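You operate a simulated robot arm through the tools that you are given. There is no shell and no other tool. Be economical: measure what you need, move in short steps, check, and stop when the job is done.

You run a simulated robot arm. Do the job below in one go: nothing can be reset, and whatever is moved stays where it is left.

Task
Fit the green belt on the rig and tighten it.
Fine: open the guard for the job and shut it again; leave the red isolator off.

Only the result counts: the job must be done as asked and must still hold three seconds after the hand-in. Knocking over, shifting, dropping, spilling or breaking anything else fails it.

Robot
A 7-joint arm with a fingered hand on a trunk, on a base that drives. Base frame: it is fixed to the floor where the robot stands at the start and does not move with it; the origin is under the middle of the robot, x ahead of it, y to its left, z up. Lengths are in cm, angles in degrees, forces in N, time in s.
With the tool pointing down near the work surface it reaches from about 10 to 62 cm from the robot's upright axis, wherever it stands. Its first joint turns from -115.0 to 115.0 degrees. Places, roughly: belt rig [50, 0, 100]; deck of the belt rig [50, 0, 100]; green belt (25x10x2 cm) [80, 100, 90]; guard of the belt rig [50, 0, 100]; red isolator of the belt rig [40, 10, 90]. Payload 3.1 kg.
The tool frame sits at the grasp point between the pads (the TCP): z along the fingers, y along the line on which they close. The tips reach 2.2 cm beyond it. Largest opening 11.2 cm; the body of the gripper starts 6 cm behind the TCP. The gripper is a hand of 3 fingers: y runs from the thumb to the fingers, the wrist lies at [0, 0, -21.8] in the tool frame, and closing takes about 1.5 s.
Orientation is that of the tool frame in the base frame, as a unit quaternion [x, y, z, w]. With the fingers straight down and closing along the base's y, the tool's x points along the base's -x, its y along +y and its z along -z.

Tools
- The arm moves only by the tool nudge_tool. Its argument "targets" is a list that holds one entry, the list of rows, each a list of 7 numbers: the opening in per cent of the stroke, from 0 (shut) to 100 (fully open), then the shift along the tool's x, y, z in cm, then the turn, a rotation vector about the tool's x, y, z in degrees. In form: [[[gripper, x, y, z, rx, ry, rz], ...]]. A call has 1 to 8 rows; each row is the pose to reach, as a shift and turn from the pose commanded when the call began, along the tool's axes at that moment. A row lasts 0.2 s, in which the tool goes at most 5 cm and 8.6 degrees; a call with a longer step from one row to the next is refused whole, and so is a gripper value outside its range. Where a pose cannot be reached the arm comes as near as it can. A force on the tool above 90 N (or 10 N above the force at the start of the call, whichever is more), or a blocked arm, ends the call early, and 0.2 s more pass. The fingers move at their own pace (about 10.8 cm/s each) and stop on an object; they squeeze with about 26 N. The grip force told is the motor's: it shows also when the fingers shut on nothing. Time passes only in rows, and 0.2 s behind the last, so rows that repeat a pose let the fingers close. It gives the time, the measured TCP pose, the force on the tool (base axes), the opening and the grip force at its end, in the units of the frame above (readings bear some noise), with the torque about the TCP (base axes, N m) and any sound that the robot's microphone picked up.
- Cameras (640 x 400 px; columns grow to the right, rows downward): "scene" is now at [0.48, 13.6, 176.7]; the picture's right is [-0.24, -0.97, 0.00], its down [-0.79, 0.19, -0.58] and it looks along [0.56, -0.14, -0.82] (base axes); focal length 283 px, centre (320, 200). "wrist" rides on the gripper at [6.6, 0.3, -8] in the tool frame; the picture's right is [-0.05, 1.00, 0.00], its down [-0.77, -0.04, -0.64] and it looks along [-0.64, -0.03, 0.77] (tool axes); focal length 275 px, centre (320, 200). There is no depth. A picture from a camera that has moved, and an enlarged one, comes with that camera's place and axes in the base frame and with its lens. The place of the scene camera against the robot may be out by one fixed shift of up to 2.5 cm in any direction.
- capture(camera): a new picture of that camera. The clock stands still meanwhile.
- move_column(by): slides the trunk up (or, below 0, down) by that many cm; the arm and the scene camera ride with it, the base frame stays. It gives what a move gives, with no picture.
- drive_base(legs): drives the robot by 1 to 6 legs, each [ahead, left, turn to the left] in cm, cm and degrees, along the robot's own axes; the way and the turn of a leg run together, so that a leg with both is an arc; at most 150 cm and 180 degrees a leg. The arm and the cameras ride along, it lands a little off, and it stops where it bumps. It gives what a move gives.
- grasp_type(shape): the hand has 3 fingers and takes this shape, open, in about a second: jaw (thumb against the fingers, like two jaws); tri (thumb and two fingers); tip (a fingertip pinch); poke (one finger out to press); point (the index stretched); flat (the hand flat); cup (the hand cupped); fist (a fist). The gripper value then closes the fingers along that shape, each until it touches; the sizes above hold for jaw. It gives what a move gives, with no picture.
- pan_tilt(pan, tilt): turns the head with the scene camera to pan (to the left, within 155 degrees either way) and tilt (down, from -29 to 69), counted from straight ahead of the robot. It gives what a move gives.
- inspect(camera, box): a new picture of the part [left, top, right, bottom] of that camera's present view, enlarged. The clock stands still meanwhile.
- close_job(): hands the job in; it is judged then, once.

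Go step by step. Nothing tells you exact positions but the pictures and the camera data: compare them with the known pose of the tool, close in by small moves and look again before you grip or let go. The budget is 120 turns and 78 pictures, counting those below and the enlarged ones. Unless the task says otherwise, let go and move clear before handing in, and close with one line.

The tools are called as a command line: name --argument value ..., lists and objects as JSON in quotes. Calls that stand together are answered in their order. nudge_tool: Moves the arm, as the interface text tells. Its arguments: {"type":"object","properties":{"targets":{"type":"array","items":{"type":"array","items":{"type":"array","items":{"type":"number"}}}}},"required":["targets"]} The other tools are called the same way: move_column (by) slides the trunk up or down; grasp_type (shape) gives the hand a shape; drive_base (legs) drives the base; pan_tilt (pan, tilt) turns the head that bears the scene camera; capture (camera) takes a picture; inspect (camera, box) takes an enlarged picture of a part of a camera's view; close_job () hands the job in.

At the start:

```text
t: 0.0
position: [30.83, 1.59, 143.86]
tool_rot: [0.0, 1.0, -0.001, 0.0]
force: [0.1, -0.6, 0.0]
ft_torque: [0.01, 0.02, 0.02]
finger_gap: 11.19
finger_force: 0.0
shape: jaw
trunk travel left (down, up): [-92.5, 6.5]
robot x, y, heading: [-0.16, 0.32, 0.3]
head pan, tilt: [-13.8, 54.8]
```

scene: 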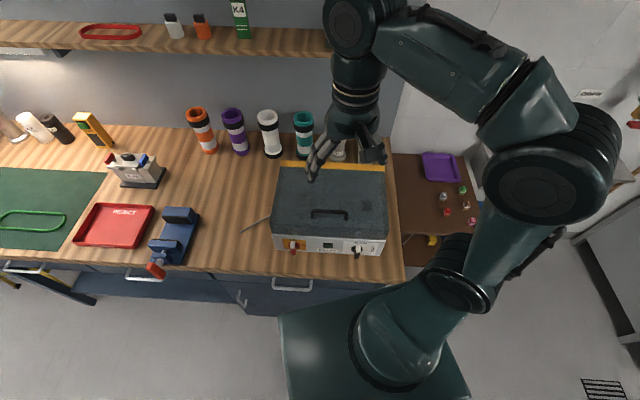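
wrist: 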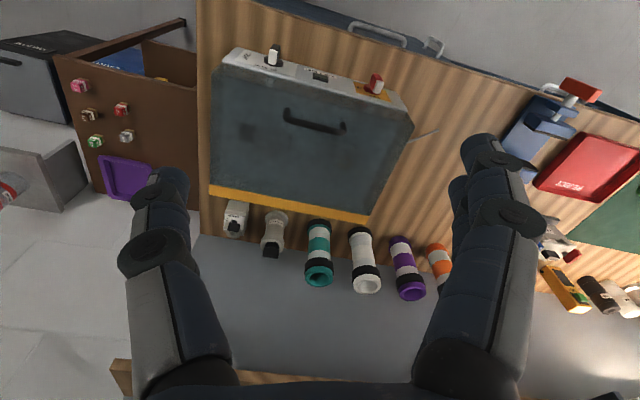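

I see the rig with a closed guard (a grey lid with a handle) ahead of me, a green belt on the left on a green mat, and a red isolator and a black knob on the rig's front. I'll look closer first.

inspect --camera "scene" --box '[230, 130, 430, 270]'

inspect --camera "wrist" --box '[190, 30, 430, 240]'

inspect --camera "scene" --box '[0, 100, 240, 280]'

```text
2.86 times, centred on (330, 200) of scene
camera zoom: at [0.48, 13.6, 176.7], right [-0.24, -0.97, 0.0], down [-0.79, 0.19, -0.58], along [0.56, -0.14, -0.82], focal length 809 px, centre (291, 200)
```

zoom: 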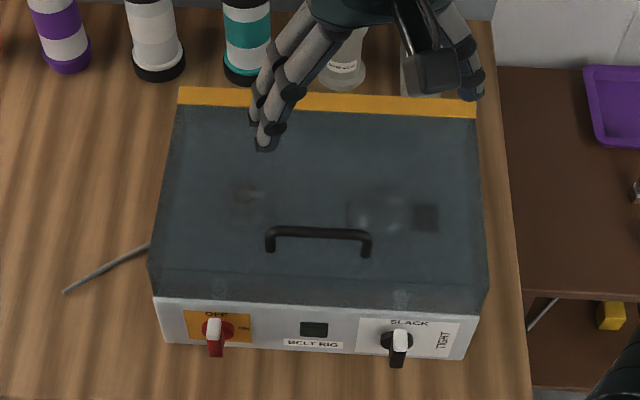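

```text
1.90 times, centred on (310, 135) of wrist
camera zoom: at [24.17, 1.88, 151.93], right [0.05, 1.0, 0.0], down [0.77, -0.04, 0.64], along [0.64, -0.03, -0.77], focal length 524 px, centre (339, 324)
```

zoom: 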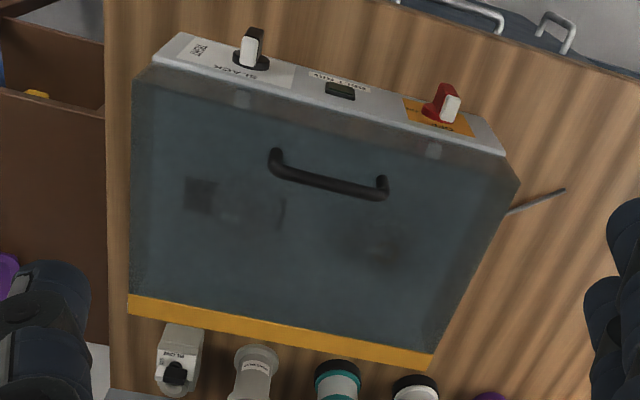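

```text
2.22 times, centred on (120, 190) of scene
camera zoom: at [0.48, 13.6, 176.7], right [-0.24, -0.97, 0.0], down [-0.79, 0.19, -0.58], along [0.56, -0.14, -0.82], focal length 630 px, centre (764, 222)
```

zoom: 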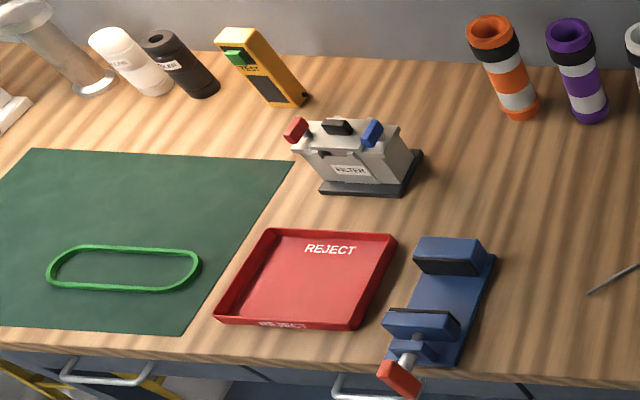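

Guard hinges at the back (yellow strip), the handle is near its front, the tension lever stands at SLACK and the isolator at OFF. I'll lower the hand to get a closer wrist view.

nudge_tool --targets '[[[100, 0, 0, 5, 0, 0, 0], [100, 2, 0, 10, 0, 0, 0], [100, 4, 0, 15, 0, 0, 0], [100, 4, 0, 18, 0, 0, 0], [100, 4, 0, 18, 0, 0, 0]]]'

capture --camera "wrist"

capture --camera "scene"

```text
refused: row 2 steps farther than a row can; nothing moved
```

```text
72 pictures are left
camera wrist: at [24.17, 1.88, 151.93], right [0.05, 1.0, 0.0], down [0.77, -0.04, 0.64], along [0.64, -0.03, -0.77], focal length 275 px, centre (320, 200)
```

wrist: 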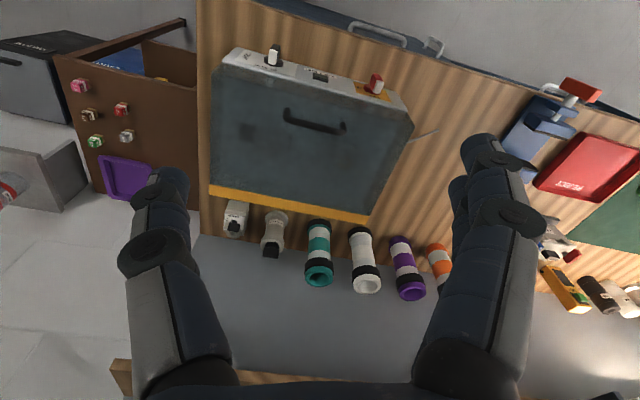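

```text
71 pictures are left
camera scene: at [0.48, 13.6, 176.7], right [-0.24, -0.97, 0.0], down [-0.79, 0.19, -0.58], along [0.56, -0.14, -0.82], focal length 283 px, centre (320, 200)
```

scene: 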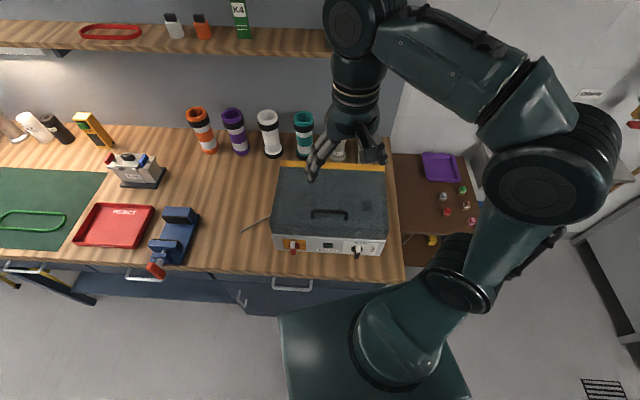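

Same view as before, since the move was refused for step length. I'll lower in smaller steps.

nudge_tool --targets '[[[100, 1, 0, 4.5, 0, 0, 0], [100, 2, 0, 9, 0, 0, 0], [100, 3, 0, 13.5, 0, 0, 0], [100, 4, 0, 18, 0, 0, 0], [100, 4, 0, 18, 0, 0, 0]]]'

capture --camera "wrist"

```text
t: 1.2
position: [26.69, 1.68, 126.1]
tool_rot: [-0.001, 1.0, 0.0, 0.001]
force: [0.8, -0.4, -0.3]
ft_torque: [-0.04, 0.01, -0.02]
finger_gap: 11.21
finger_force: 0.0
shape: jaw
trunk travel left (down, up): [-92.5, 6.5]
robot x, y, heading: [-0.06, -0.0, -0.2]
head pan, tilt: [-13.8, 54.8]
```

```text
70 pictures are left
camera wrist: at [20.05, 1.89, 133.98], right [0.05, 1.0, 0.0], down [0.77, -0.04, 0.64], along [0.64, -0.03, -0.77], focal length 275 px, centre (320, 200)
```

wrist: 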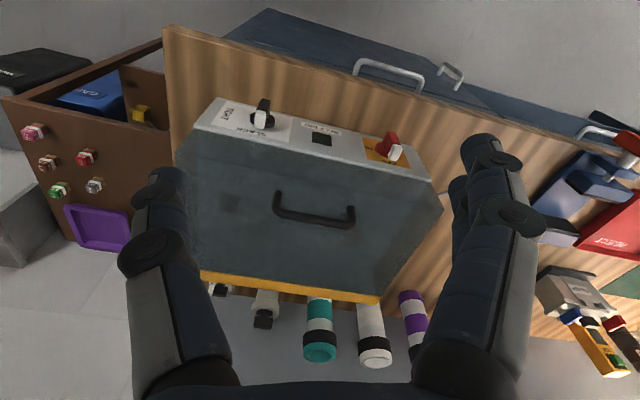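

From two wrist views I put the handle bar at about (45, 0, 107), running about 16° off the base y, and the hinge at about x=64. The slack lever is near (35.6,-7,97) and the isolator near (41,11,97). Next I turn the hand to straddle the bar and hover above it.

nudge_tool --targets '[[[100, -2, -0.2, 0.5, 0, 0, -8.5], [100, -4.5, -0.4, 1, 0, 0, -17], [100, -7, -0.6, 2, 0, 0, -25.5], [100, -9.5, -0.9, 3, 0, 0, -34], [100, -12, -1.1, 3, 0, 0, -42.5], [100, -14.5, -1.3, 3, 0, 0, -51], [100, -17, -1.5, 3, 0, 0, -59.5], [100, -18.4, -1.7, 3, 0, 0, -68]]]'

nudge_tool --targets '[[[100, 0, 0, 0, 0, 0, -6], [100, 0, 0, 0, 0, 0, -6]]]'

capture --camera "wrist"

capture --camera "scene"

```text
t: 3.0
position: [45.54, -0.08, 122.97]
tool_rot: [-0.56, 0.828, 0.0, 0.0]
force: [-0.1, 0.3, 0.1]
ft_torque: [0.01, 0.0, -0.01]
finger_gap: 11.21
finger_force: 0.0
shape: jaw
trunk travel left (down, up): [-92.5, 6.5]
robot x, y, heading: [0.44, 0.34, -0.1]
head pan, tilt: [-13.8, 54.8]
```

```text
t: 3.6
position: [45.45, -0.07, 122.9]
tool_rot: [-0.602, 0.798, 0.0, 0.0]
force: [0.9, -0.4, -0.4]
ft_torque: [0.0, 0.0, 0.0]
finger_gap: 11.19
finger_force: 0.0
shape: jaw
trunk travel left (down, up): [-92.5, 6.5]
robot x, y, heading: [-0.1, -0.1, 0.2]
head pan, tilt: [-13.8, 54.8]
```

```text
69 pictures are left
camera wrist: at [43.22, -6.42, 130.94], right [-0.95, 0.32, 0.0], down [0.25, 0.73, 0.64], along [0.2, 0.6, -0.77], focal length 275 px, centre (320, 200)
```

wrist: 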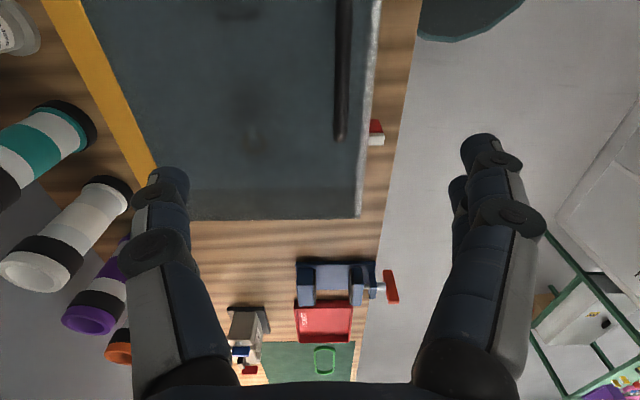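

```text
68 pictures are left
camera scene: at [0.5, 13.6, 176.7], right [-0.24, -0.97, 0.0], down [-0.79, 0.19, -0.58], along [0.56, -0.14, -0.82], focal length 283 px, centre (320, 200)
```

scene: 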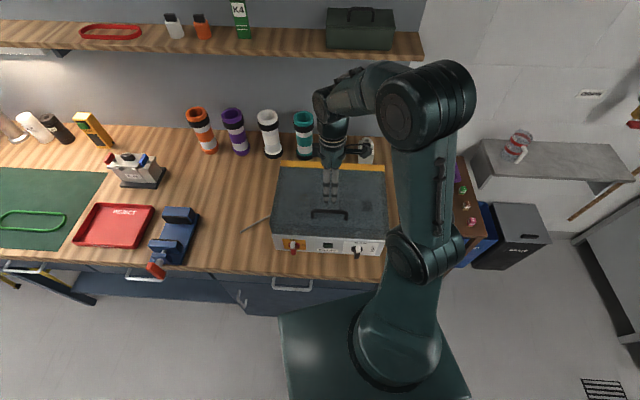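

The bar is aligned with the hand's closing direction but sits about 1.8 cm to the robot's side of the TCP. I'll shift, come down partway and look again.

nudge_tool --targets '[[[100, 0, 1.0, 3, 0, 0, 0], [100, 0, 1.8, 6, 0, 0, 0], [100, 0, 1.8, 9, 0, 0, 0], [100, 0, 1.8, 10, 0, 0, 0]]]'

capture --camera "wrist"

```text
t: 4.6
position: [43.58, 0.38, 112.98]
tool_rot: [-0.602, 0.798, 0.0, 0.0]
force: [0.2, 0.4, 0.5]
ft_torque: [0.0, 0.0, -0.01]
finger_gap: 11.2
finger_force: 0.1
shape: jaw
trunk travel left (down, up): [-92.5, 6.5]
robot x, y, heading: [-0.04, -0.19, 0.1]
head pan, tilt: [-13.8, 54.8]
```

```text
67 pictures are left
camera wrist: at [41.36, -5.9, 120.88], right [-0.95, 0.32, 0.0], down [0.25, 0.73, 0.64], along [0.2, 0.6, -0.77], focal length 275 px, centre (320, 200)
```

wrist: 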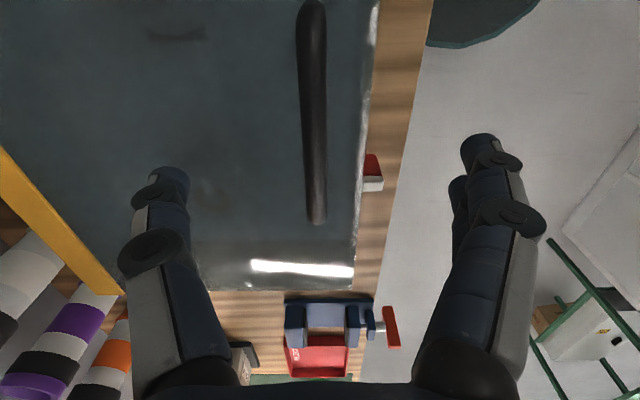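

The bar is centred between the fingers, with its middle near (43.7, 0.5). Now I descend onto it and close.

nudge_tool --targets '[[[100, 0, 0, 2, 0, 0, 0], [100, 0, 0, 4, 0, 0, 0], [100, 0, 0, 5.2, 0, 0, 0], [100, 0, 0, 5.2, 0, 0, 0]]]'

nudge_tool --targets '[[[0, 0, 0, 0, 0, 0, 0], [0, 0, 0, 0, 0, 0, 0], [0, 0, 0, 0, 0, 0, 0], [0, 0, 0, 0, 0, 0, 0], [0, 0, 0, 0, 0, 0, 0], [0, 0, 0, 0, 0, 0, 0], [0, 0, 0, 0, 0, 0, 0]]]'

capture --camera "wrist"

```text
t: 5.6
position: [43.65, 0.4, 107.76]
tool_rot: [-0.602, 0.799, 0.0, 0.0]
force: [-0.3, -0.2, 0.5]
ft_torque: [0.02, 0.03, 0.05]
finger_gap: 11.2
finger_force: 0.0
shape: jaw
trunk travel left (down, up): [-92.5, 6.5]
robot x, y, heading: [0.15, -0.08, 0.0]
head pan, tilt: [-13.8, 54.8]
```

```text
t: 7.2
position: [43.54, 0.44, 107.68]
tool_rot: [-0.602, 0.799, 0.0, -0.001]
force: [-2.5, 2.2, -6.6]
ft_torque: [0.25, 1.01, -0.11]
finger_gap: 1.47
finger_force: 25.4
shape: jaw
trunk travel left (down, up): [-92.5, 6.5]
robot x, y, heading: [0.11, -0.17, 0.1]
head pan, tilt: [-13.8, 54.8]
```

```text
66 pictures are left
camera wrist: at [41.45, -5.93, 115.78], right [-0.95, 0.32, 0.0], down [0.25, 0.73, 0.64], along [0.2, 0.6, -0.77], focal length 275 px, centre (320, 200)
```

wrist: 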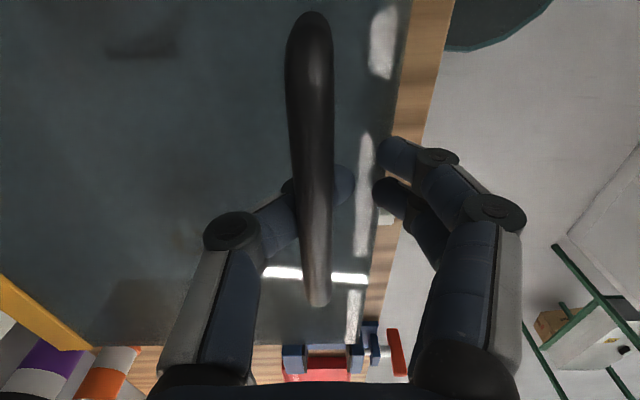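

The thumb has hooked under the bar but the two fingers look not quite on it. I'll give it more time and look from the scene camera.

nudge_tool --targets '[[[0, 0, 0, 0, 0, 0, 0], [0, 0, 0, 0, 0, 0, 0], [0, 0, 0, 0, 0, 0, 0]]]'

inspect --camera "scene" --box '[260, 100, 420, 270]'

inspect --camera "wrist" --box '[180, 100, 540, 325]'

```text
t: 8.0
position: [43.69, 0.35, 107.74]
tool_rot: [-0.602, 0.799, 0.0, 0.0]
force: [-4.5, 1.0, -7.3]
ft_torque: [0.29, 1.09, -0.09]
finger_gap: 1.46
finger_force: 25.6
shape: jaw
trunk travel left (down, up): [-92.5, 6.5]
robot x, y, heading: [0.24, 0.11, 0.1]
head pan, tilt: [-13.8, 54.8]
```

```text
2.35 times, centred on (340, 185) of scene
camera zoom: at [0.48, 13.62, 176.7], right [-0.24, -0.97, 0.0], down [-0.79, 0.19, -0.58], along [0.56, -0.14, -0.82], focal length 667 px, centre (273, 235)
```

zoom: 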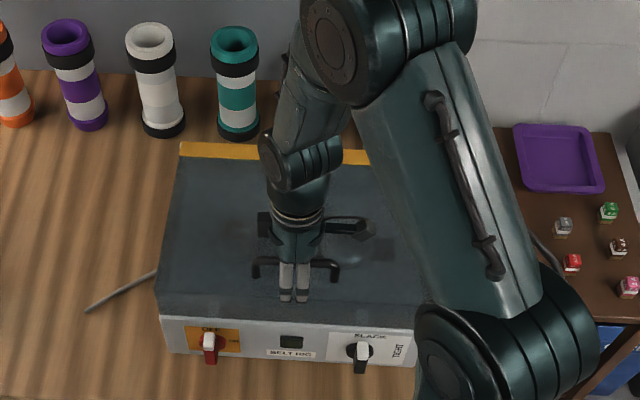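

```text
1.78 times, centred on (360, 212) of wrist
camera zoom: at [41.45, -5.93, 115.8], right [-0.95, 0.32, 0.0], down [0.25, 0.73, 0.64], along [0.2, 0.6, -0.77], focal length 489 px, centre (249, 178)
```

zoom: 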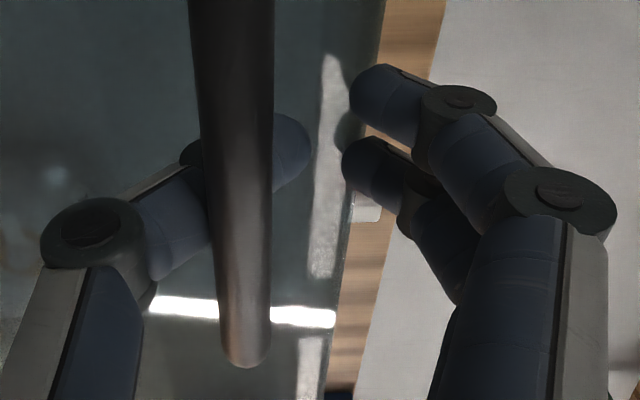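

The thumb is hooked well under the bar, which suffices to lift. I'll lift a little along the hinge arc and check.

nudge_tool --targets '[[[0, 0, 0, -1, 0, 0, 0], [0, 0, -0.2, -2.7, 0, 0, 0], [0, 0, -0.4, -4, 0, 0, 0], [0, 0, -0.7, -5.3, 0, 0, 0]]]'

capture --camera "wrist"

inspect --camera "scene" --box '[260, 100, 420, 270]'

```text
t: 9.0
position: [44.31, 0.17, 112.97]
tool_rot: [-0.602, 0.799, 0.001, -0.002]
force: [-2.9, -1.6, -13.6]
ft_torque: [0.76, 2.56, -0.17]
finger_gap: 1.7
finger_force: 26.1
shape: jaw
trunk travel left (down, up): [-92.5, 6.5]
robot x, y, heading: [-0.51, 0.09, -0.1]
head pan, tilt: [-13.8, 54.8]
```

```text
63 pictures are left
camera wrist: at [42.16, -6.15, 121.0], right [-0.95, 0.32, 0.0], down [0.25, 0.73, 0.63], along [0.2, 0.6, -0.77], focal length 275 px, centre (320, 200)
```

wrist: 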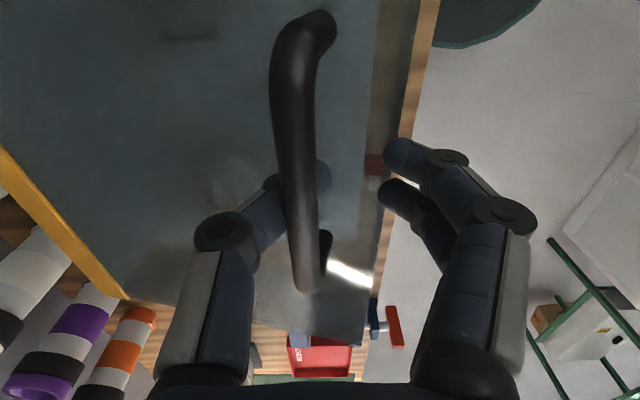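

```text
2.35 times, centred on (340, 185) of scene
camera zoom: at [0.71, 13.54, 176.69], right [-0.24, -0.97, 0.0], down [-0.79, 0.19, -0.57], along [0.56, -0.14, -0.82], focal length 667 px, centre (273, 235)
```

zoom: 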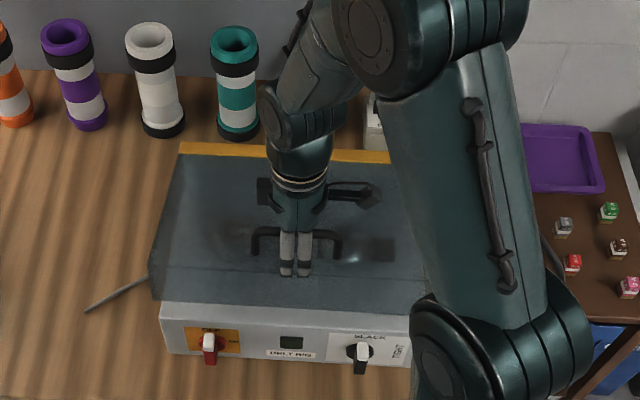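

The guard is lifting with about 13 N. I'll shift the hand a little toward the hinge so the fingers also bear on the bar, then continue along the arc.

nudge_tool --targets '[[[0, 0, -0.5, -0.3, 0, 0, 0], [0, 0, -1.2, -1.0, 0, 0, 0], [0, 0, -1.8, -2.5, 0, 0, 0], [0, 0, -2.6, -4, 0, 0, 0], [0, 0, -3.6, -5.5, 0, 0, 0], [0, 0, -4.6, -7, 0, 0, 0], [0, 0, -4.8, -7.3, 0, 0, 0]]]'

capture --camera "wrist"

capture --camera "scene"

```text
t: 10.6
position: [48.4, -0.99, 120.36]
tool_rot: [-0.602, 0.798, 0.0, -0.001]
force: [-17.7, -0.4, -3.4]
ft_torque: [0.56, 2.42, 0.0]
finger_gap: 2.74
finger_force: 25.8
shape: jaw
trunk travel left (down, up): [-92.5, 6.5]
robot x, y, heading: [-0.09, -0.07, 0.1]
head pan, tilt: [-13.8, 54.8]
```

```text
61 pictures are left
camera wrist: at [46.23, -7.39, 128.44], right [-0.95, 0.32, 0.0], down [0.25, 0.73, 0.64], along [0.2, 0.6, -0.77], focal length 275 px, centre (320, 200)
```

wrist: 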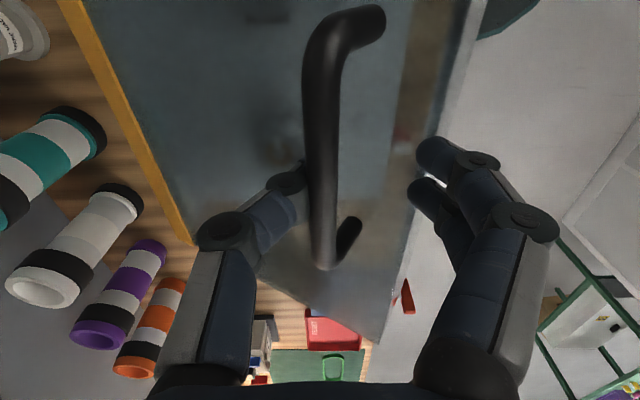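

```text
60 pictures are left
camera scene: at [0.0, 13.59, 176.7], right [-0.24, -0.97, 0.0], down [-0.79, 0.19, -0.58], along [0.56, -0.14, -0.82], focal length 283 px, centre (320, 200)
```

scene: 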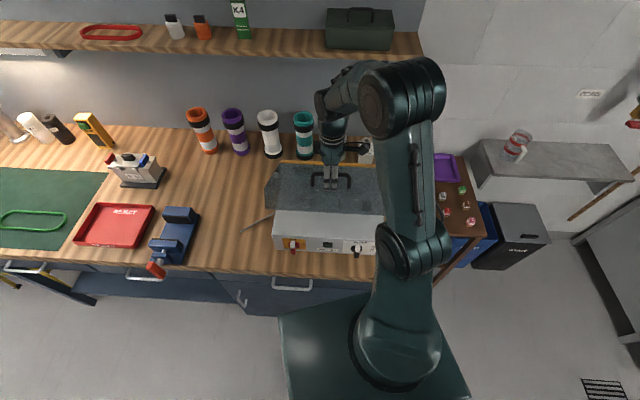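

The guard is about 40° open on the hooked thumb. I'll keep following the arc while tilting the hand with the guard so the thumb stays square behind the bar.

nudge_tool --targets '[[[0, 0, -0.3, -0.5, -6, 0, 0], [0, 0, -1.0, -1.4, -12, 0, 0], [0, 0, -1.8, -2.2, -18, 0, 0], [0, 0, -2.7, -3.0, -24, 0, 0], [0, 0, -3.6, -3.7, -30, 0, 0], [0, 0, -4.5, -4.2, -34, 0, 0], [0, 0, -5.2, -4.6, -36, 0, 0]]]'

capture --camera "wrist"

capture --camera "scene"

```text
t: 12.2
position: [52.77, -2.34, 124.43]
tool_rot: [-0.572, 0.759, 0.249, -0.186]
force: [18.1, -5.5, -30.2]
ft_torque: [0.01, -0.07, -0.02]
finger_gap: 0.31
finger_force: 26.2
shape: jaw
out of reach, approached as far as the arm can: row 7
trunk travel left (down, up): [-92.5, 6.5]
robot x, y, heading: [-0.01, 0.29, 0.1]
head pan, tilt: [-13.8, 54.8]
```

```text
59 pictures are left
camera wrist: at [55.19, -10.03, 131.01], right [-0.76, 0.27, 0.59], down [0.6, 0.63, 0.49], along [-0.24, 0.73, -0.64], focal length 275 px, centre (320, 200)
```

wrist: 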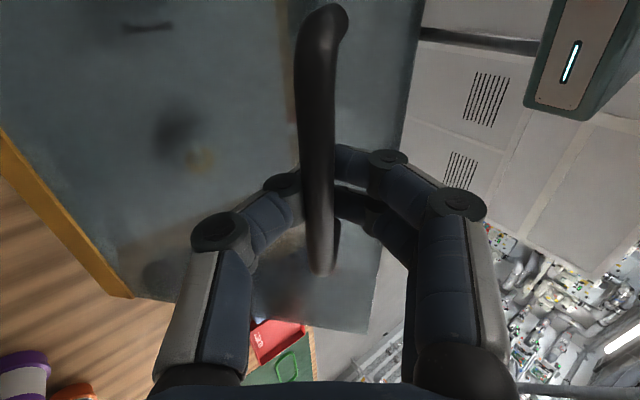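

```text
58 pictures are left
camera scene: at [1.93, 13.29, 176.68], right [-0.24, -0.97, 0.0], down [-0.8, 0.2, -0.57], along [0.55, -0.14, -0.82], focal length 283 px, centre (320, 200)
```

scene: 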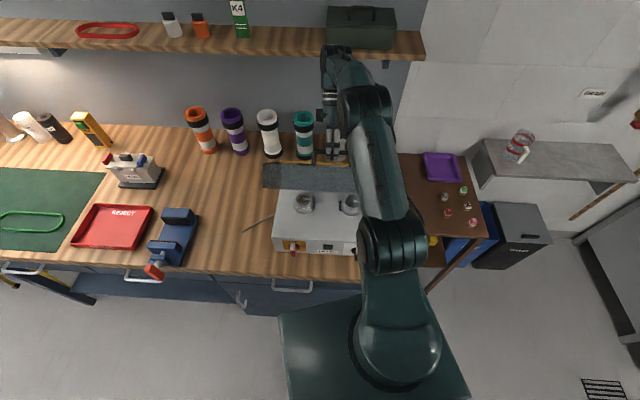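

The bar is now enclosed by the closed fingers, the guard is about 60° open and both pulleys show, but the arm is at its reach limit. I'll check how much room the base has to drive forward.

pan_tilt --pan 20 --tilt 69

capture --camera "scene"

```text
t: 13.2
position: [52.75, -2.25, 124.45]
tool_rot: [-0.571, 0.76, 0.248, -0.186]
force: [18.3, -6.8, -30.6]
ft_torque: [-0.01, -0.08, -0.01]
finger_gap: 0.3
finger_force: 26.3
shape: jaw
trunk travel left (down, up): [-92.5, 6.5]
robot x, y, heading: [0.03, 0.1, -0.1]
head pan, tilt: [20.0, 68.8]
```

```text
57 pictures are left
camera scene: at [0.07, 16.98, 175.15], right [0.34, -0.94, 0.0], down [-0.88, -0.32, -0.36], along [0.33, 0.13, -0.93], focal length 283 px, centre (320, 200)
```

scene: 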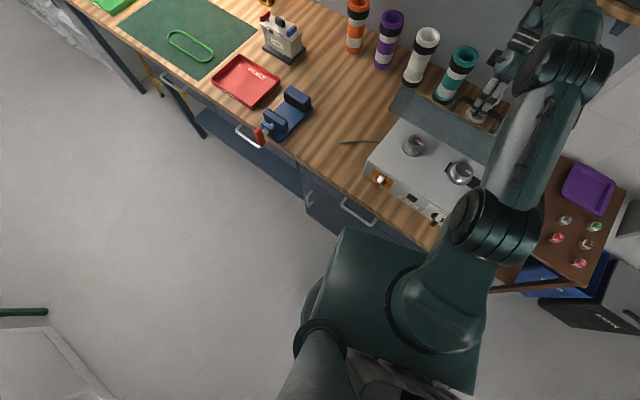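

There is visible clearance between base and bench. I'll drive 4 cm ahead, which also moves the bar along its arc.

drive_base --legs '[[4, 0, 0]]'

capture --camera "scene"

```text
t: 14.1
position: [55.97, -1.9, 124.78]
tool_rot: [-0.572, 0.759, 0.248, -0.187]
force: [2.9, 1.8, -8.3]
ft_torque: [-0.02, 0.01, -0.05]
finger_gap: 0.39
finger_force: 26.5
shape: jaw
trunk travel left (down, up): [-92.5, 6.5]
robot x, y, heading: [3.65, 0.06, -0.3]
head pan, tilt: [20.0, 68.8]
```

```text
56 pictures are left
camera scene: at [3.27, 17.29, 175.13], right [0.34, -0.94, 0.0], down [-0.88, -0.32, -0.36], along [0.34, 0.12, -0.93], focal length 283 px, centre (320, 200)
```

scene: 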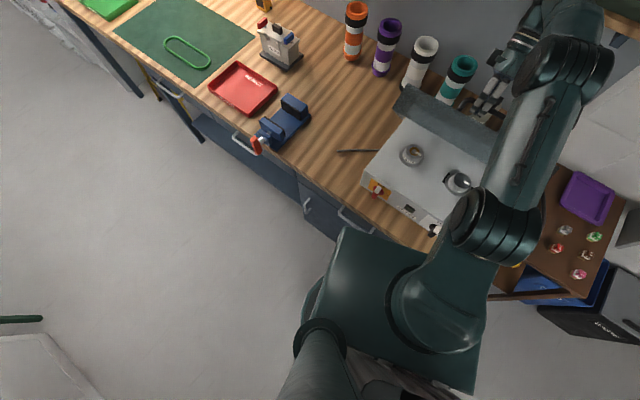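

Force relaxed and the guard is near 67°. I'll continue to about 90°, bringing the hand slightly more upright.

nudge_tool --targets '[[[0, 0, -0.9, -1.3, 3, 0, 0], [0, 0, -1.83, -2.58, 7, 0, 0], [0, 0, -2.9, -3.7, 11, 0, 0], [0, 0, -3.9, -4.83, 15, 0, 0], [0, 0, -4.7, -5.6, 18, 0, 0], [0, 0, -5.4, -6.2, 20, 0, 0], [0, 0, -5.4, -6.2, 20, 0, 0]]]'

capture --camera "wrist"

capture --camera "scene"

```text
t: 15.7
position: [63.01, -3.91, 126.71]
tool_rot: [-0.597, 0.79, 0.111, -0.083]
force: [-0.8, -0.3, 0.3]
ft_torque: [-0.04, 0.03, -0.01]
finger_gap: 0.46
finger_force: 25.7
shape: jaw
out of reach, approached as far as the arm can: row 6, 7
trunk travel left (down, up): [-92.5, 6.5]
robot x, y, heading: [3.67, -0.22, 0.0]
head pan, tilt: [20.0, 68.8]
```

```text
55 pictures are left
camera wrist: at [62.78, -10.99, 134.56], right [-0.91, 0.31, 0.28], down [0.41, 0.68, 0.6], along [0.0, 0.66, -0.75], focal length 275 px, centre (320, 200)
```

wrist: 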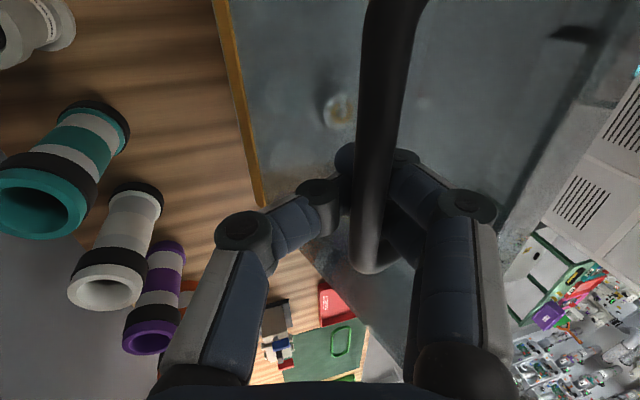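

```text
54 pictures are left
camera scene: at [2.71, 17.25, 175.14], right [0.34, -0.94, 0.0], down [-0.88, -0.32, -0.36], along [0.34, 0.12, -0.93], focal length 283 px, centre (320, 200)
```

scene: 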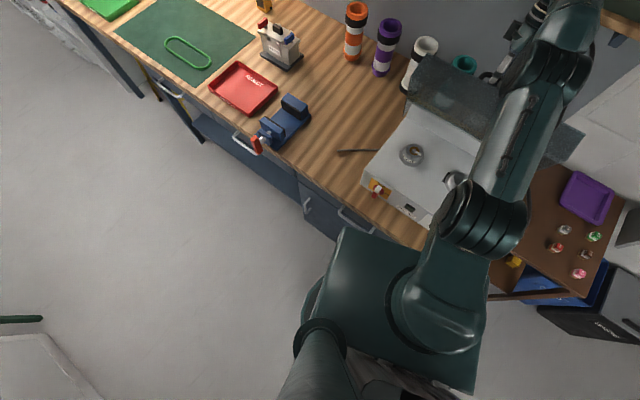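

The guard is nearly vertical with almost no load. I'll drive another 3 cm ahead to push it past vertical.

drive_base --legs '[[3, 0, 0]]'

capture --camera "wrist"

```text
t: 16.5
position: [65.54, -3.87, 126.89]
tool_rot: [-0.597, 0.79, 0.11, -0.083]
force: [-2.3, 0.3, 0.3]
ft_torque: [0.0, -0.02, 0.0]
finger_gap: 0.47
finger_force: 25.9
shape: jaw
trunk travel left (down, up): [-92.5, 6.5]
robot x, y, heading: [6.9, -0.35, 0.1]
head pan, tilt: [20.0, 68.8]
```

```text
53 pictures are left
camera wrist: at [65.42, -10.88, 134.71], right [-0.91, 0.31, 0.27], down [0.41, 0.68, 0.6], along [0.0, 0.66, -0.75], focal length 275 px, centre (320, 200)
```

wrist: 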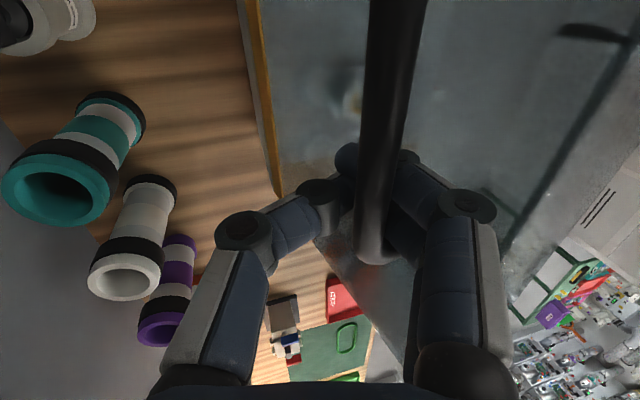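

Past vertical by a few degrees; one more short push, then I'll loosen the fingers to see which way the guard rests.

drive_base --legs '[[2.5, 0, 0]]'

nudge_tool --targets '[[[40, 0, 0, 0, 0, 0, 0], [40, 0, 0, 0, 0, 0, 0], [40, 0, 0, 0, 0, 0, 0], [40, 0, 0, 0, 0, 0, 0]]]'

capture --camera "wrist"

capture --camera "scene"

```text
t: 17.3
position: [65.62, -4.18, 126.75]
tool_rot: [-0.594, 0.792, 0.114, -0.084]
force: [-0.6, -0.7, 1.1]
ft_torque: [-0.04, -0.03, 0.01]
finger_gap: 0.5
finger_force: 26.4
shape: jaw
trunk travel left (down, up): [-92.5, 6.5]
robot x, y, heading: [6.8, 0.2, -0.4]
head pan, tilt: [20.0, 68.8]
stopped in leg 1: the robot was blocked; the commanded pose is now the measured one
```

```text
t: 18.3
position: [65.7, -4.1, 126.85]
tool_rot: [-0.594, 0.792, 0.112, -0.084]
force: [-0.6, 0.3, 0.1]
ft_torque: [0.0, -0.04, -0.01]
finger_gap: 4.49
finger_force: 0.0
shape: jaw
trunk travel left (down, up): [-92.5, 6.5]
robot x, y, heading: [6.85, 0.1, -0.2]
head pan, tilt: [20.0, 68.8]
```

```text
52 pictures are left
camera wrist: at [65.67, -11.14, 134.54], right [-0.91, 0.31, 0.28], down [0.42, 0.68, 0.6], along [0.0, 0.66, -0.75], focal length 275 px, centre (320, 200)
```

wrist: 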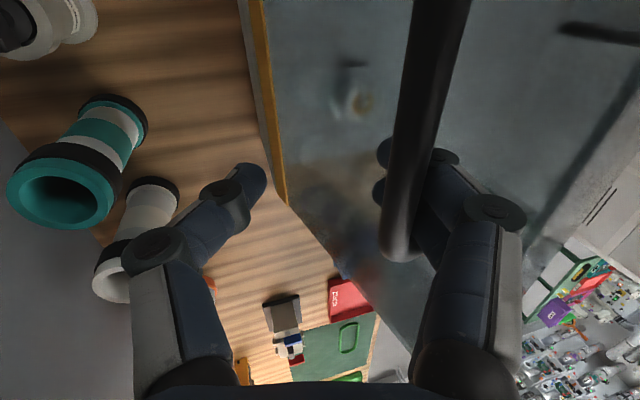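

```text
51 pictures are left
camera scene: at [5.79, 17.45, 175.13], right [0.34, -0.94, 0.0], down [-0.88, -0.31, -0.36], along [0.34, 0.12, -0.93], focal length 283 px, centre (320, 200)
```

scene: 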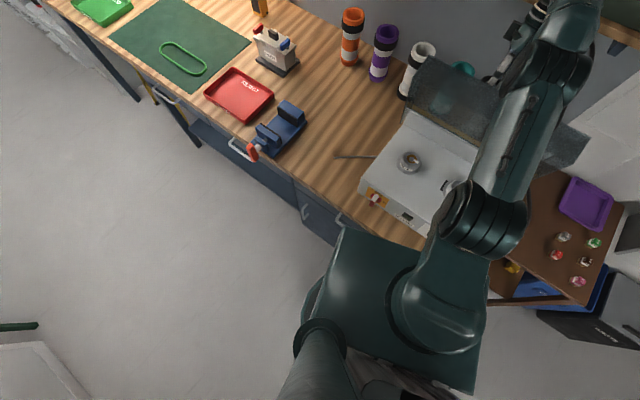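

The base met the bench, so that is its forward limit, and the guard leans back against the two fingers. I'll swing the fingertips forward about the wrist to push the guard further over.

nudge_tool --targets '[[[40, 0, -1.6, -0.1, 4.2, 0, 0], [40, 0, -3.2, -0.24, 8.5, 0, 0], [40, 0, -4.8, -0.5, 12.7, 0, 0], [40, 0, -6.4, -0.95, 17, 0, 0], [40, 0, -7.8, -1.4, 21, 0, 0], [40, 0, -7.8, -1.4, 21, 0, 0]]]'

capture --camera "wrist"

```text
t: 19.7
position: [73.36, -6.27, 126.03]
tool_rot: [-0.6, 0.799, -0.033, 0.026]
force: [-0.7, 0.1, 0.3]
ft_torque: [0.01, 0.04, -0.01]
finger_gap: 4.48
finger_force: 0.0
shape: jaw
trunk travel left (down, up): [-92.5, 6.5]
robot x, y, heading: [7.09, 0.16, -0.1]
head pan, tilt: [20.0, 68.8]
```

```text
50 pictures are left
camera wrist: at [70.48, -12.48, 133.91], right [-0.94, 0.32, -0.09], down [0.2, 0.74, 0.64], along [0.27, 0.58, -0.77], focal length 275 px, centre (320, 200)
```

wrist: 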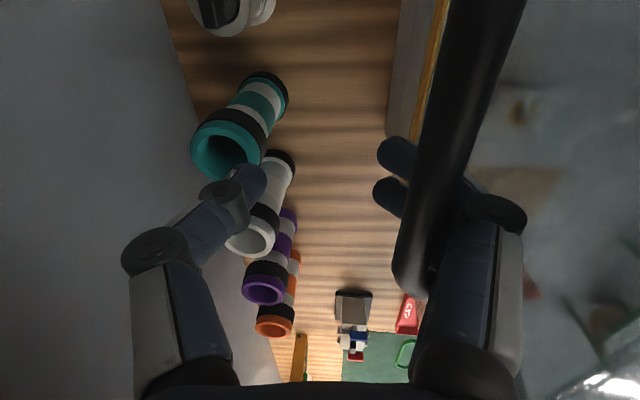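

The guard is now well past vertical. I'll back the hand off slightly to see whether it stays by itself.

nudge_tool --targets '[[[40, 0, 0.8, 0, 0, 0, 0], [40, 0, 1.5, 0, 0, 0, 0], [40, 0, 1.5, 0, 0, 0, 0]]]'

capture --camera "wrist"

```text
t: 20.5
position: [71.9, -5.86, 125.78]
tool_rot: [-0.6, 0.799, -0.033, 0.026]
force: [0.6, 0.2, 0.1]
ft_torque: [0.01, 0.01, 0.02]
finger_gap: 4.51
finger_force: 0.1
shape: jaw
trunk travel left (down, up): [-92.5, 6.5]
robot x, y, heading: [7.12, 0.3, -0.2]
head pan, tilt: [20.0, 68.8]
```

```text
49 pictures are left
camera wrist: at [69.06, -12.05, 133.67], right [-0.94, 0.32, -0.08], down [0.2, 0.74, 0.64], along [0.27, 0.58, -0.77], focal length 275 px, centre (320, 200)
```

wrist: 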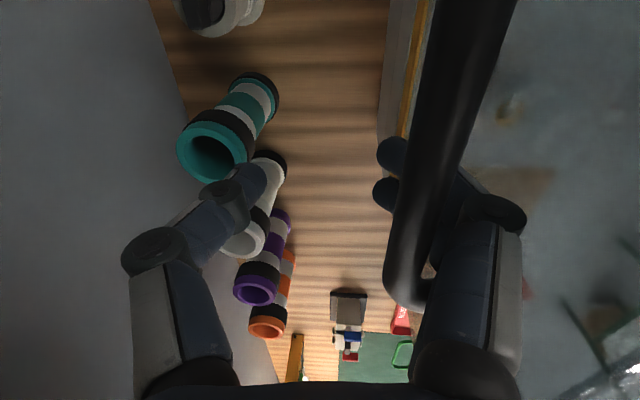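

The bar seems to stay. I'll withdraw straight up out of the handle using the column, then look.

move_column --by 6

capture --camera "wrist"

```text
t: 21.5
position: [71.87, -5.93, 131.72]
tool_rot: [-0.6, 0.799, -0.033, 0.026]
force: [-1.2, -0.7, -0.1]
ft_torque: [0.04, -0.01, -0.05]
finger_gap: 4.5
finger_force: 0.1
shape: jaw
trunk travel left (down, up): [-98.5, 0.5]
robot x, y, heading: [6.95, 0.28, -0.1]
head pan, tilt: [20.0, 68.8]
```

```text
48 pictures are left
camera wrist: at [69.08, -12.02, 139.68], right [-0.94, 0.32, -0.08], down [0.2, 0.74, 0.64], along [0.27, 0.58, -0.77], focal length 275 px, centre (320, 200)
```

wrist: 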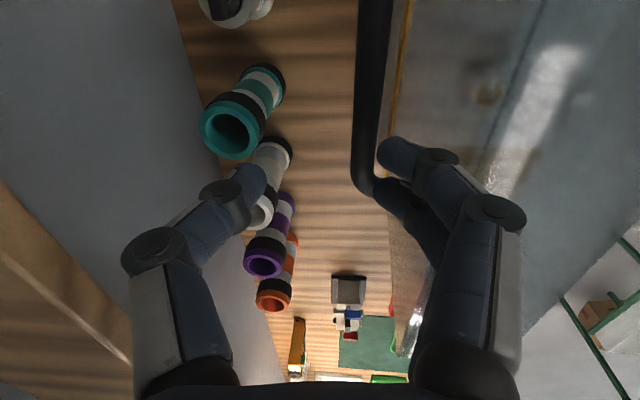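

The guard holds open with the hand almost clear. I'll close the fingers and raise further before backing off.

nudge_tool --targets '[[[0, 0, 0, -1, 0, 0, 0], [0, 0, 0, -2.5, 0, 0, 0], [0, 0, 0, -4, 2, 0, 0], [0, 0, 0, -5.5, 6, 0, 0], [0, 0, 0, -7, 12, 0, 0], [0, 0, 0, -8.5, 18, 0, 0], [0, 0, 0, -10, 24, 0, 0], [0, 0, 1, -11, 30, 0, 0]]]'

capture --camera "wrist"

```text
t: 23.3
position: [69.86, -5.4, 142.68]
tool_rot: [-0.572, 0.763, -0.24, 0.181]
force: [0.1, 0.8, 0.2]
ft_torque: [0.0, -0.03, -0.02]
finger_gap: 0.0
finger_force: 25.7
shape: jaw
trunk travel left (down, up): [-98.5, 0.5]
robot x, y, heading: [7.21, 0.25, -0.3]
head pan, tilt: [20.0, 68.8]
```

```text
47 pictures are left
camera wrist: at [63.26, -10.39, 149.07], right [-0.77, 0.27, -0.57], down [-0.11, 0.83, 0.54], along [0.63, 0.48, -0.61], focal length 275 px, centre (320, 200)
```

wrist: 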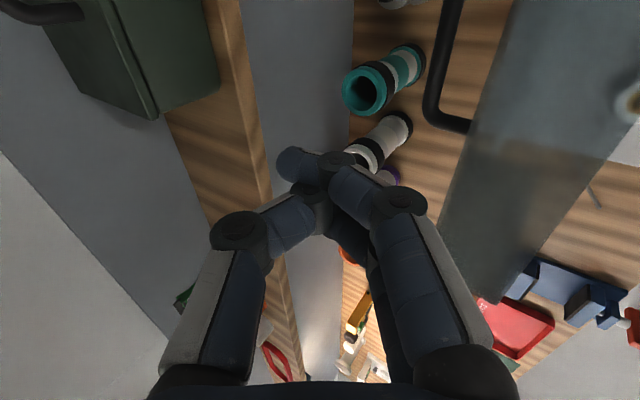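

Clear of the guard, which stands open on its own. I'll bring the hand back toward the robot and straighten it.

nudge_tool --targets '[[[100, 0, 3.28, -2.3, 0, 0, 0], [100, 0, 6.56, -4.6, 0, 0, 0], [100, 0, 9.84, -6.9, 0, 0, 0], [100, 0, 13.1, -9.2, -8, 0, 0], [100, 0, 16.4, -11.5, -16, 0, 0], [100, 0, 19.7, -13.8, -24, 0, 0], [100, 0, 19.7, -13.8, -32, 0, 0]]]'

pan_tilt --pan -20 --tilt 60

capture --camera "scene"

capture --camera "wrist"

```text
t: 24.9
position: [47.17, 1.4, 142.48]
tool_rot: [-0.6, 0.8, -0.018, 0.013]
force: [0.0, -0.3, -0.1]
ft_torque: [0.04, 0.02, 0.02]
finger_gap: 11.18
finger_force: 0.1
shape: jaw
trunk travel left (down, up): [-98.5, 0.5]
robot x, y, heading: [6.76, 0.32, -0.3]
head pan, tilt: [20.0, 68.8]
```

```text
t: 26.0
position: [47.08, 1.44, 142.6]
tool_rot: [-0.6, 0.799, -0.02, 0.016]
force: [0.6, -0.8, 0.6]
ft_torque: [0.0, -0.02, 0.01]
finger_gap: 11.19
finger_force: 0.1
shape: jaw
trunk travel left (down, up): [-98.5, 0.5]
robot x, y, heading: [6.94, 0.06, -0.1]
head pan, tilt: [-20.0, 60.0]
```

```text
46 pictures are left
camera scene: at [6.81, 13.25, 182.07], right [-0.35, -0.94, 0.0], down [-0.81, 0.3, -0.5], along [0.47, -0.17, -0.87], focal length 283 px, centre (320, 200)
```

scene: 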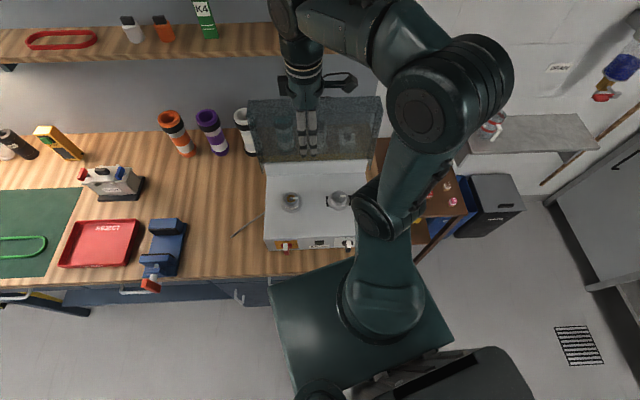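

```text
45 pictures are left
camera wrist: at [44.45, -4.83, 150.58], right [-0.94, 0.32, -0.05], down [0.22, 0.74, 0.64], along [0.24, 0.59, -0.77], focal length 275 px, centre (320, 200)
```

wrist: 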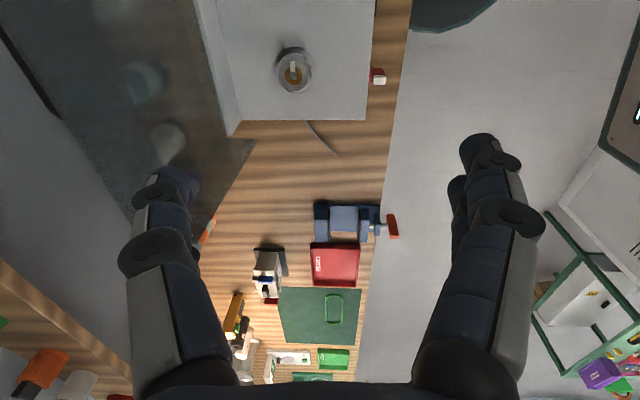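

The guard stays open and I can see two pulleys on the deck. I'll zoom in on them.

inspect --camera "scene" --box '[230, 80, 400, 260]'

nudge_tool --targets '[[[100, 2, 2, 2, 0, 0, 8], [100, 4, 4, 4, 0, 0, 16], [100, 5, 6, 6, 0, 0, 24], [100, 6, 8, 8, 0, 0, 32], [100, 7, 10, 9, 0, 0, 40], [100, 8, 12, 10, 0, 0, 48], [100, 8, 12, 10, 0, 0, 54], [100, 8, 12, 10, 0, 0, 58]]]'

capture --camera "wrist"

```text
2.22 times, centred on (315, 170) of scene
camera zoom: at [6.81, 13.25, 182.07], right [-0.35, -0.94, 0.0], down [-0.81, 0.3, -0.5], along [0.47, -0.17, -0.87], focal length 630 px, centre (331, 267)
```

zoom: 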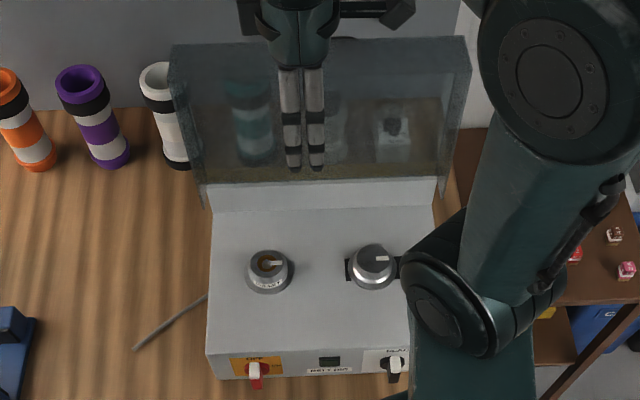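

```text
t: 27.8
position: [33.64, -3.05, 132.1]
tool_rot: [-0.136, 0.99, -0.009, 0.023]
force: [0.4, -1.2, 0.3]
ft_torque: [-0.02, -0.02, 0.0]
finger_gap: 11.18
finger_force: 0.1
shape: jaw
trunk travel left (down, up): [-98.5, 0.5]
robot x, y, heading: [7.29, 0.4, -0.3]
head pan, tilt: [-20.0, 60.0]
```

```text
43 pictures are left
camera wrist: at [26.78, -4.55, 139.78], right [-0.22, 0.97, -0.02], down [0.72, 0.18, 0.67], along [0.66, 0.13, -0.74], focal length 275 px, centre (320, 200)
```

wrist: 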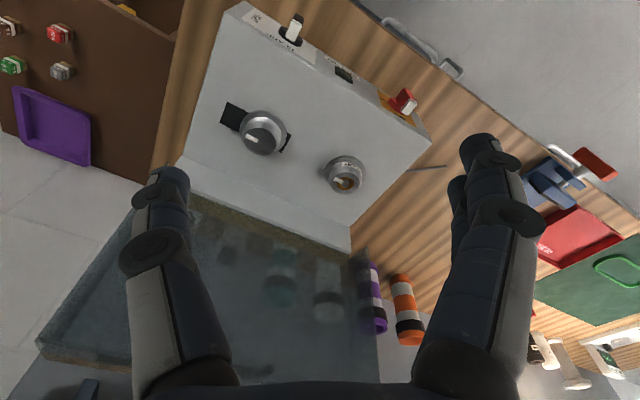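

Left pulley is at about (56.1, 6.0) and right (sliding) pulley at about (51.3, -10.1), tops near z 96.5; rig and bench are both turned about 16°. The belt lies at about (76, 101), long axis along the bench edge. I'll back off, turn parallel to the bench and drive left along it.

drive_base --legs '[[-10, 0, 0], [0, 0, -16.5], [0, 115, 0]]'

pan_tilt --pan 0 --tilt 60

capture --camera "wrist"

capture --camera "scene"

```text
t: 35.4
position: [54.74, 100.32, 132.03]
tool_rot: [0.005, 1.0, -0.013, 0.021]
force: [0.2, 0.7, 0.5]
ft_torque: [0.03, 0.03, 0.01]
finger_gap: 11.21
finger_force: 0.1
shape: jaw
trunk travel left (down, up): [-98.5, 0.5]
robot x, y, heading: [30.35, 111.26, -16.8]
head pan, tilt: [-20.0, 60.0]
```

```text
t: 36.2
position: [54.76, 100.52, 132.06]
tool_rot: [0.006, 1.0, -0.013, 0.022]
force: [0.0, -0.3, 0.0]
ft_torque: [0.01, -0.02, -0.01]
finger_gap: 11.2
finger_force: 0.2
shape: jaw
trunk travel left (down, up): [-98.5, 0.5]
robot x, y, heading: [30.12, 111.12, -16.7]
head pan, tilt: [0.0, 60.0]
```

```text
42 pictures are left
camera wrist: at [47.8, 100.92, 139.79], right [0.06, 1.0, -0.02], down [0.74, -0.03, 0.67], along [0.67, -0.06, -0.74], focal length 275 px, centre (320, 200)
```

wrist: 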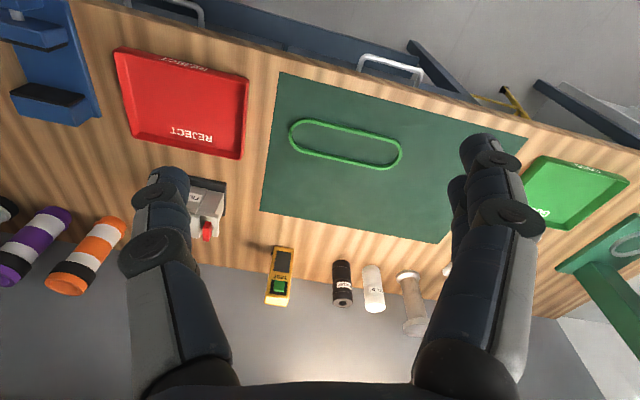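

```text
41 pictures are left
camera scene: at [34.6, 125.55, 182.07], right [-0.29, -0.96, 0.0], down [-0.83, 0.25, -0.5], along [0.48, -0.14, -0.87], focal length 283 px, centre (320, 200)
```

scene: 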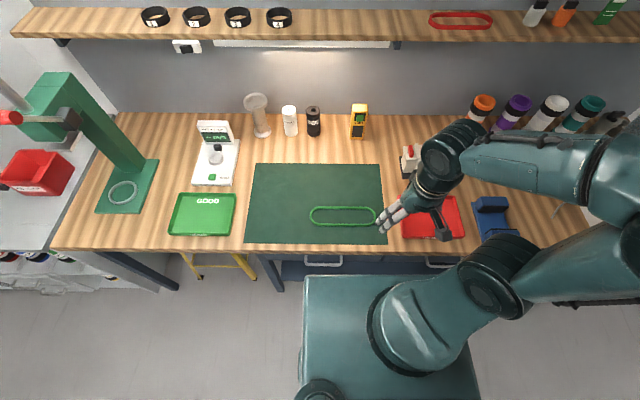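

I'm at the belt: it lies at about (78.2, 103.5), long axis 18° off base y. I'll level the hand, bring it above the belt and turn it to straddle its width.

nudge_tool --targets '[[[100, -3.5, 0.4, 2, -1.5, 2.5, 0], [100, -7, 0.8, 4, -1.5, 2.5, 0], [100, -10.5, 1.2, 6, -1.5, 2.5, 0], [100, -14, 1.6, 8, -1.5, 2.5, 0], [100, -17.5, 2, 10, -1.5, 2.5, 0], [100, -21, 2.5, 12, -1.5, 2.5, 0], [100, -23, 3.1, 14, -1.5, 2.5, 0]]]'

nudge_tool --targets '[[[100, 0, 0, 0, 0, 0, -8.5], [100, 0, 0, 0, 0, 0, -17], [100, 0, 0, 0, 0, 0, -25.5], [100, 0, 0, 0, 0, 0, -34], [100, 0, 0, 0, 0, 0, -42.5], [100, 0, 0, 0, 0, 0, -51], [100, 0, 0, 0, 0, 0, -59.5], [100, 0, 0, 0, 0, 0, -68]]]'

nudge_tool --targets '[[[100, 0, 0, 0, 0, 0, -4], [100, 0, 0, 0, 0, 0, -4]]]'

capture --camera "wrist"

```text
t: 37.8
position: [78.56, 103.12, 118.93]
tool_rot: [0.006, 1.0, 0.0, 0.0]
force: [-0.7, 0.0, 0.4]
ft_torque: [-0.01, -0.01, 0.03]
finger_gap: 11.21
finger_force: 0.0
shape: jaw
trunk travel left (down, up): [-98.5, 0.5]
robot x, y, heading: [29.98, 110.93, -16.6]
head pan, tilt: [0.0, 60.0]
```

```text
t: 39.6
position: [78.34, 102.95, 118.91]
tool_rot: [-0.556, 0.831, 0.002, 0.0]
force: [-1.2, -0.4, -0.3]
ft_torque: [0.02, 0.03, 0.0]
finger_gap: 11.19
finger_force: 0.1
shape: jaw
trunk travel left (down, up): [-98.5, 0.5]
robot x, y, heading: [30.32, 111.18, -17.1]
head pan, tilt: [0.0, 60.0]
```

```text
t: 40.2
position: [78.44, 102.92, 118.96]
tool_rot: [-0.584, 0.812, 0.001, -0.001]
force: [-0.7, -0.4, 0.6]
ft_torque: [-0.02, 0.03, -0.03]
finger_gap: 11.18
finger_force: 0.1
shape: jaw
trunk travel left (down, up): [-98.5, 0.5]
robot x, y, heading: [30.06, 111.14, -16.7]
head pan, tilt: [0.0, 60.0]
```

```text
40 pictures are left
camera wrist: at [75.93, 96.68, 126.99], right [-0.93, 0.36, 0.0], down [0.28, 0.72, 0.64], along [0.23, 0.59, -0.77], focal length 275 px, centre (320, 200)
```

wrist: 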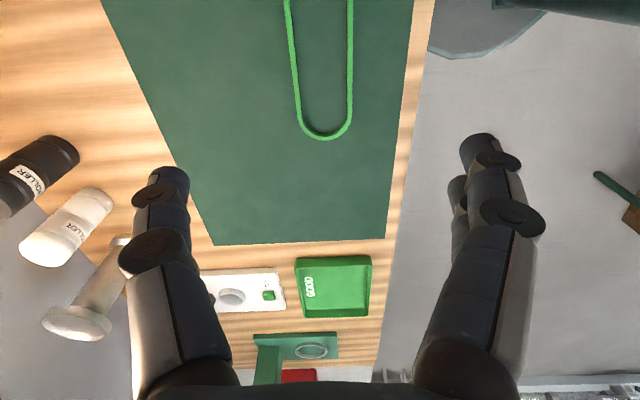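

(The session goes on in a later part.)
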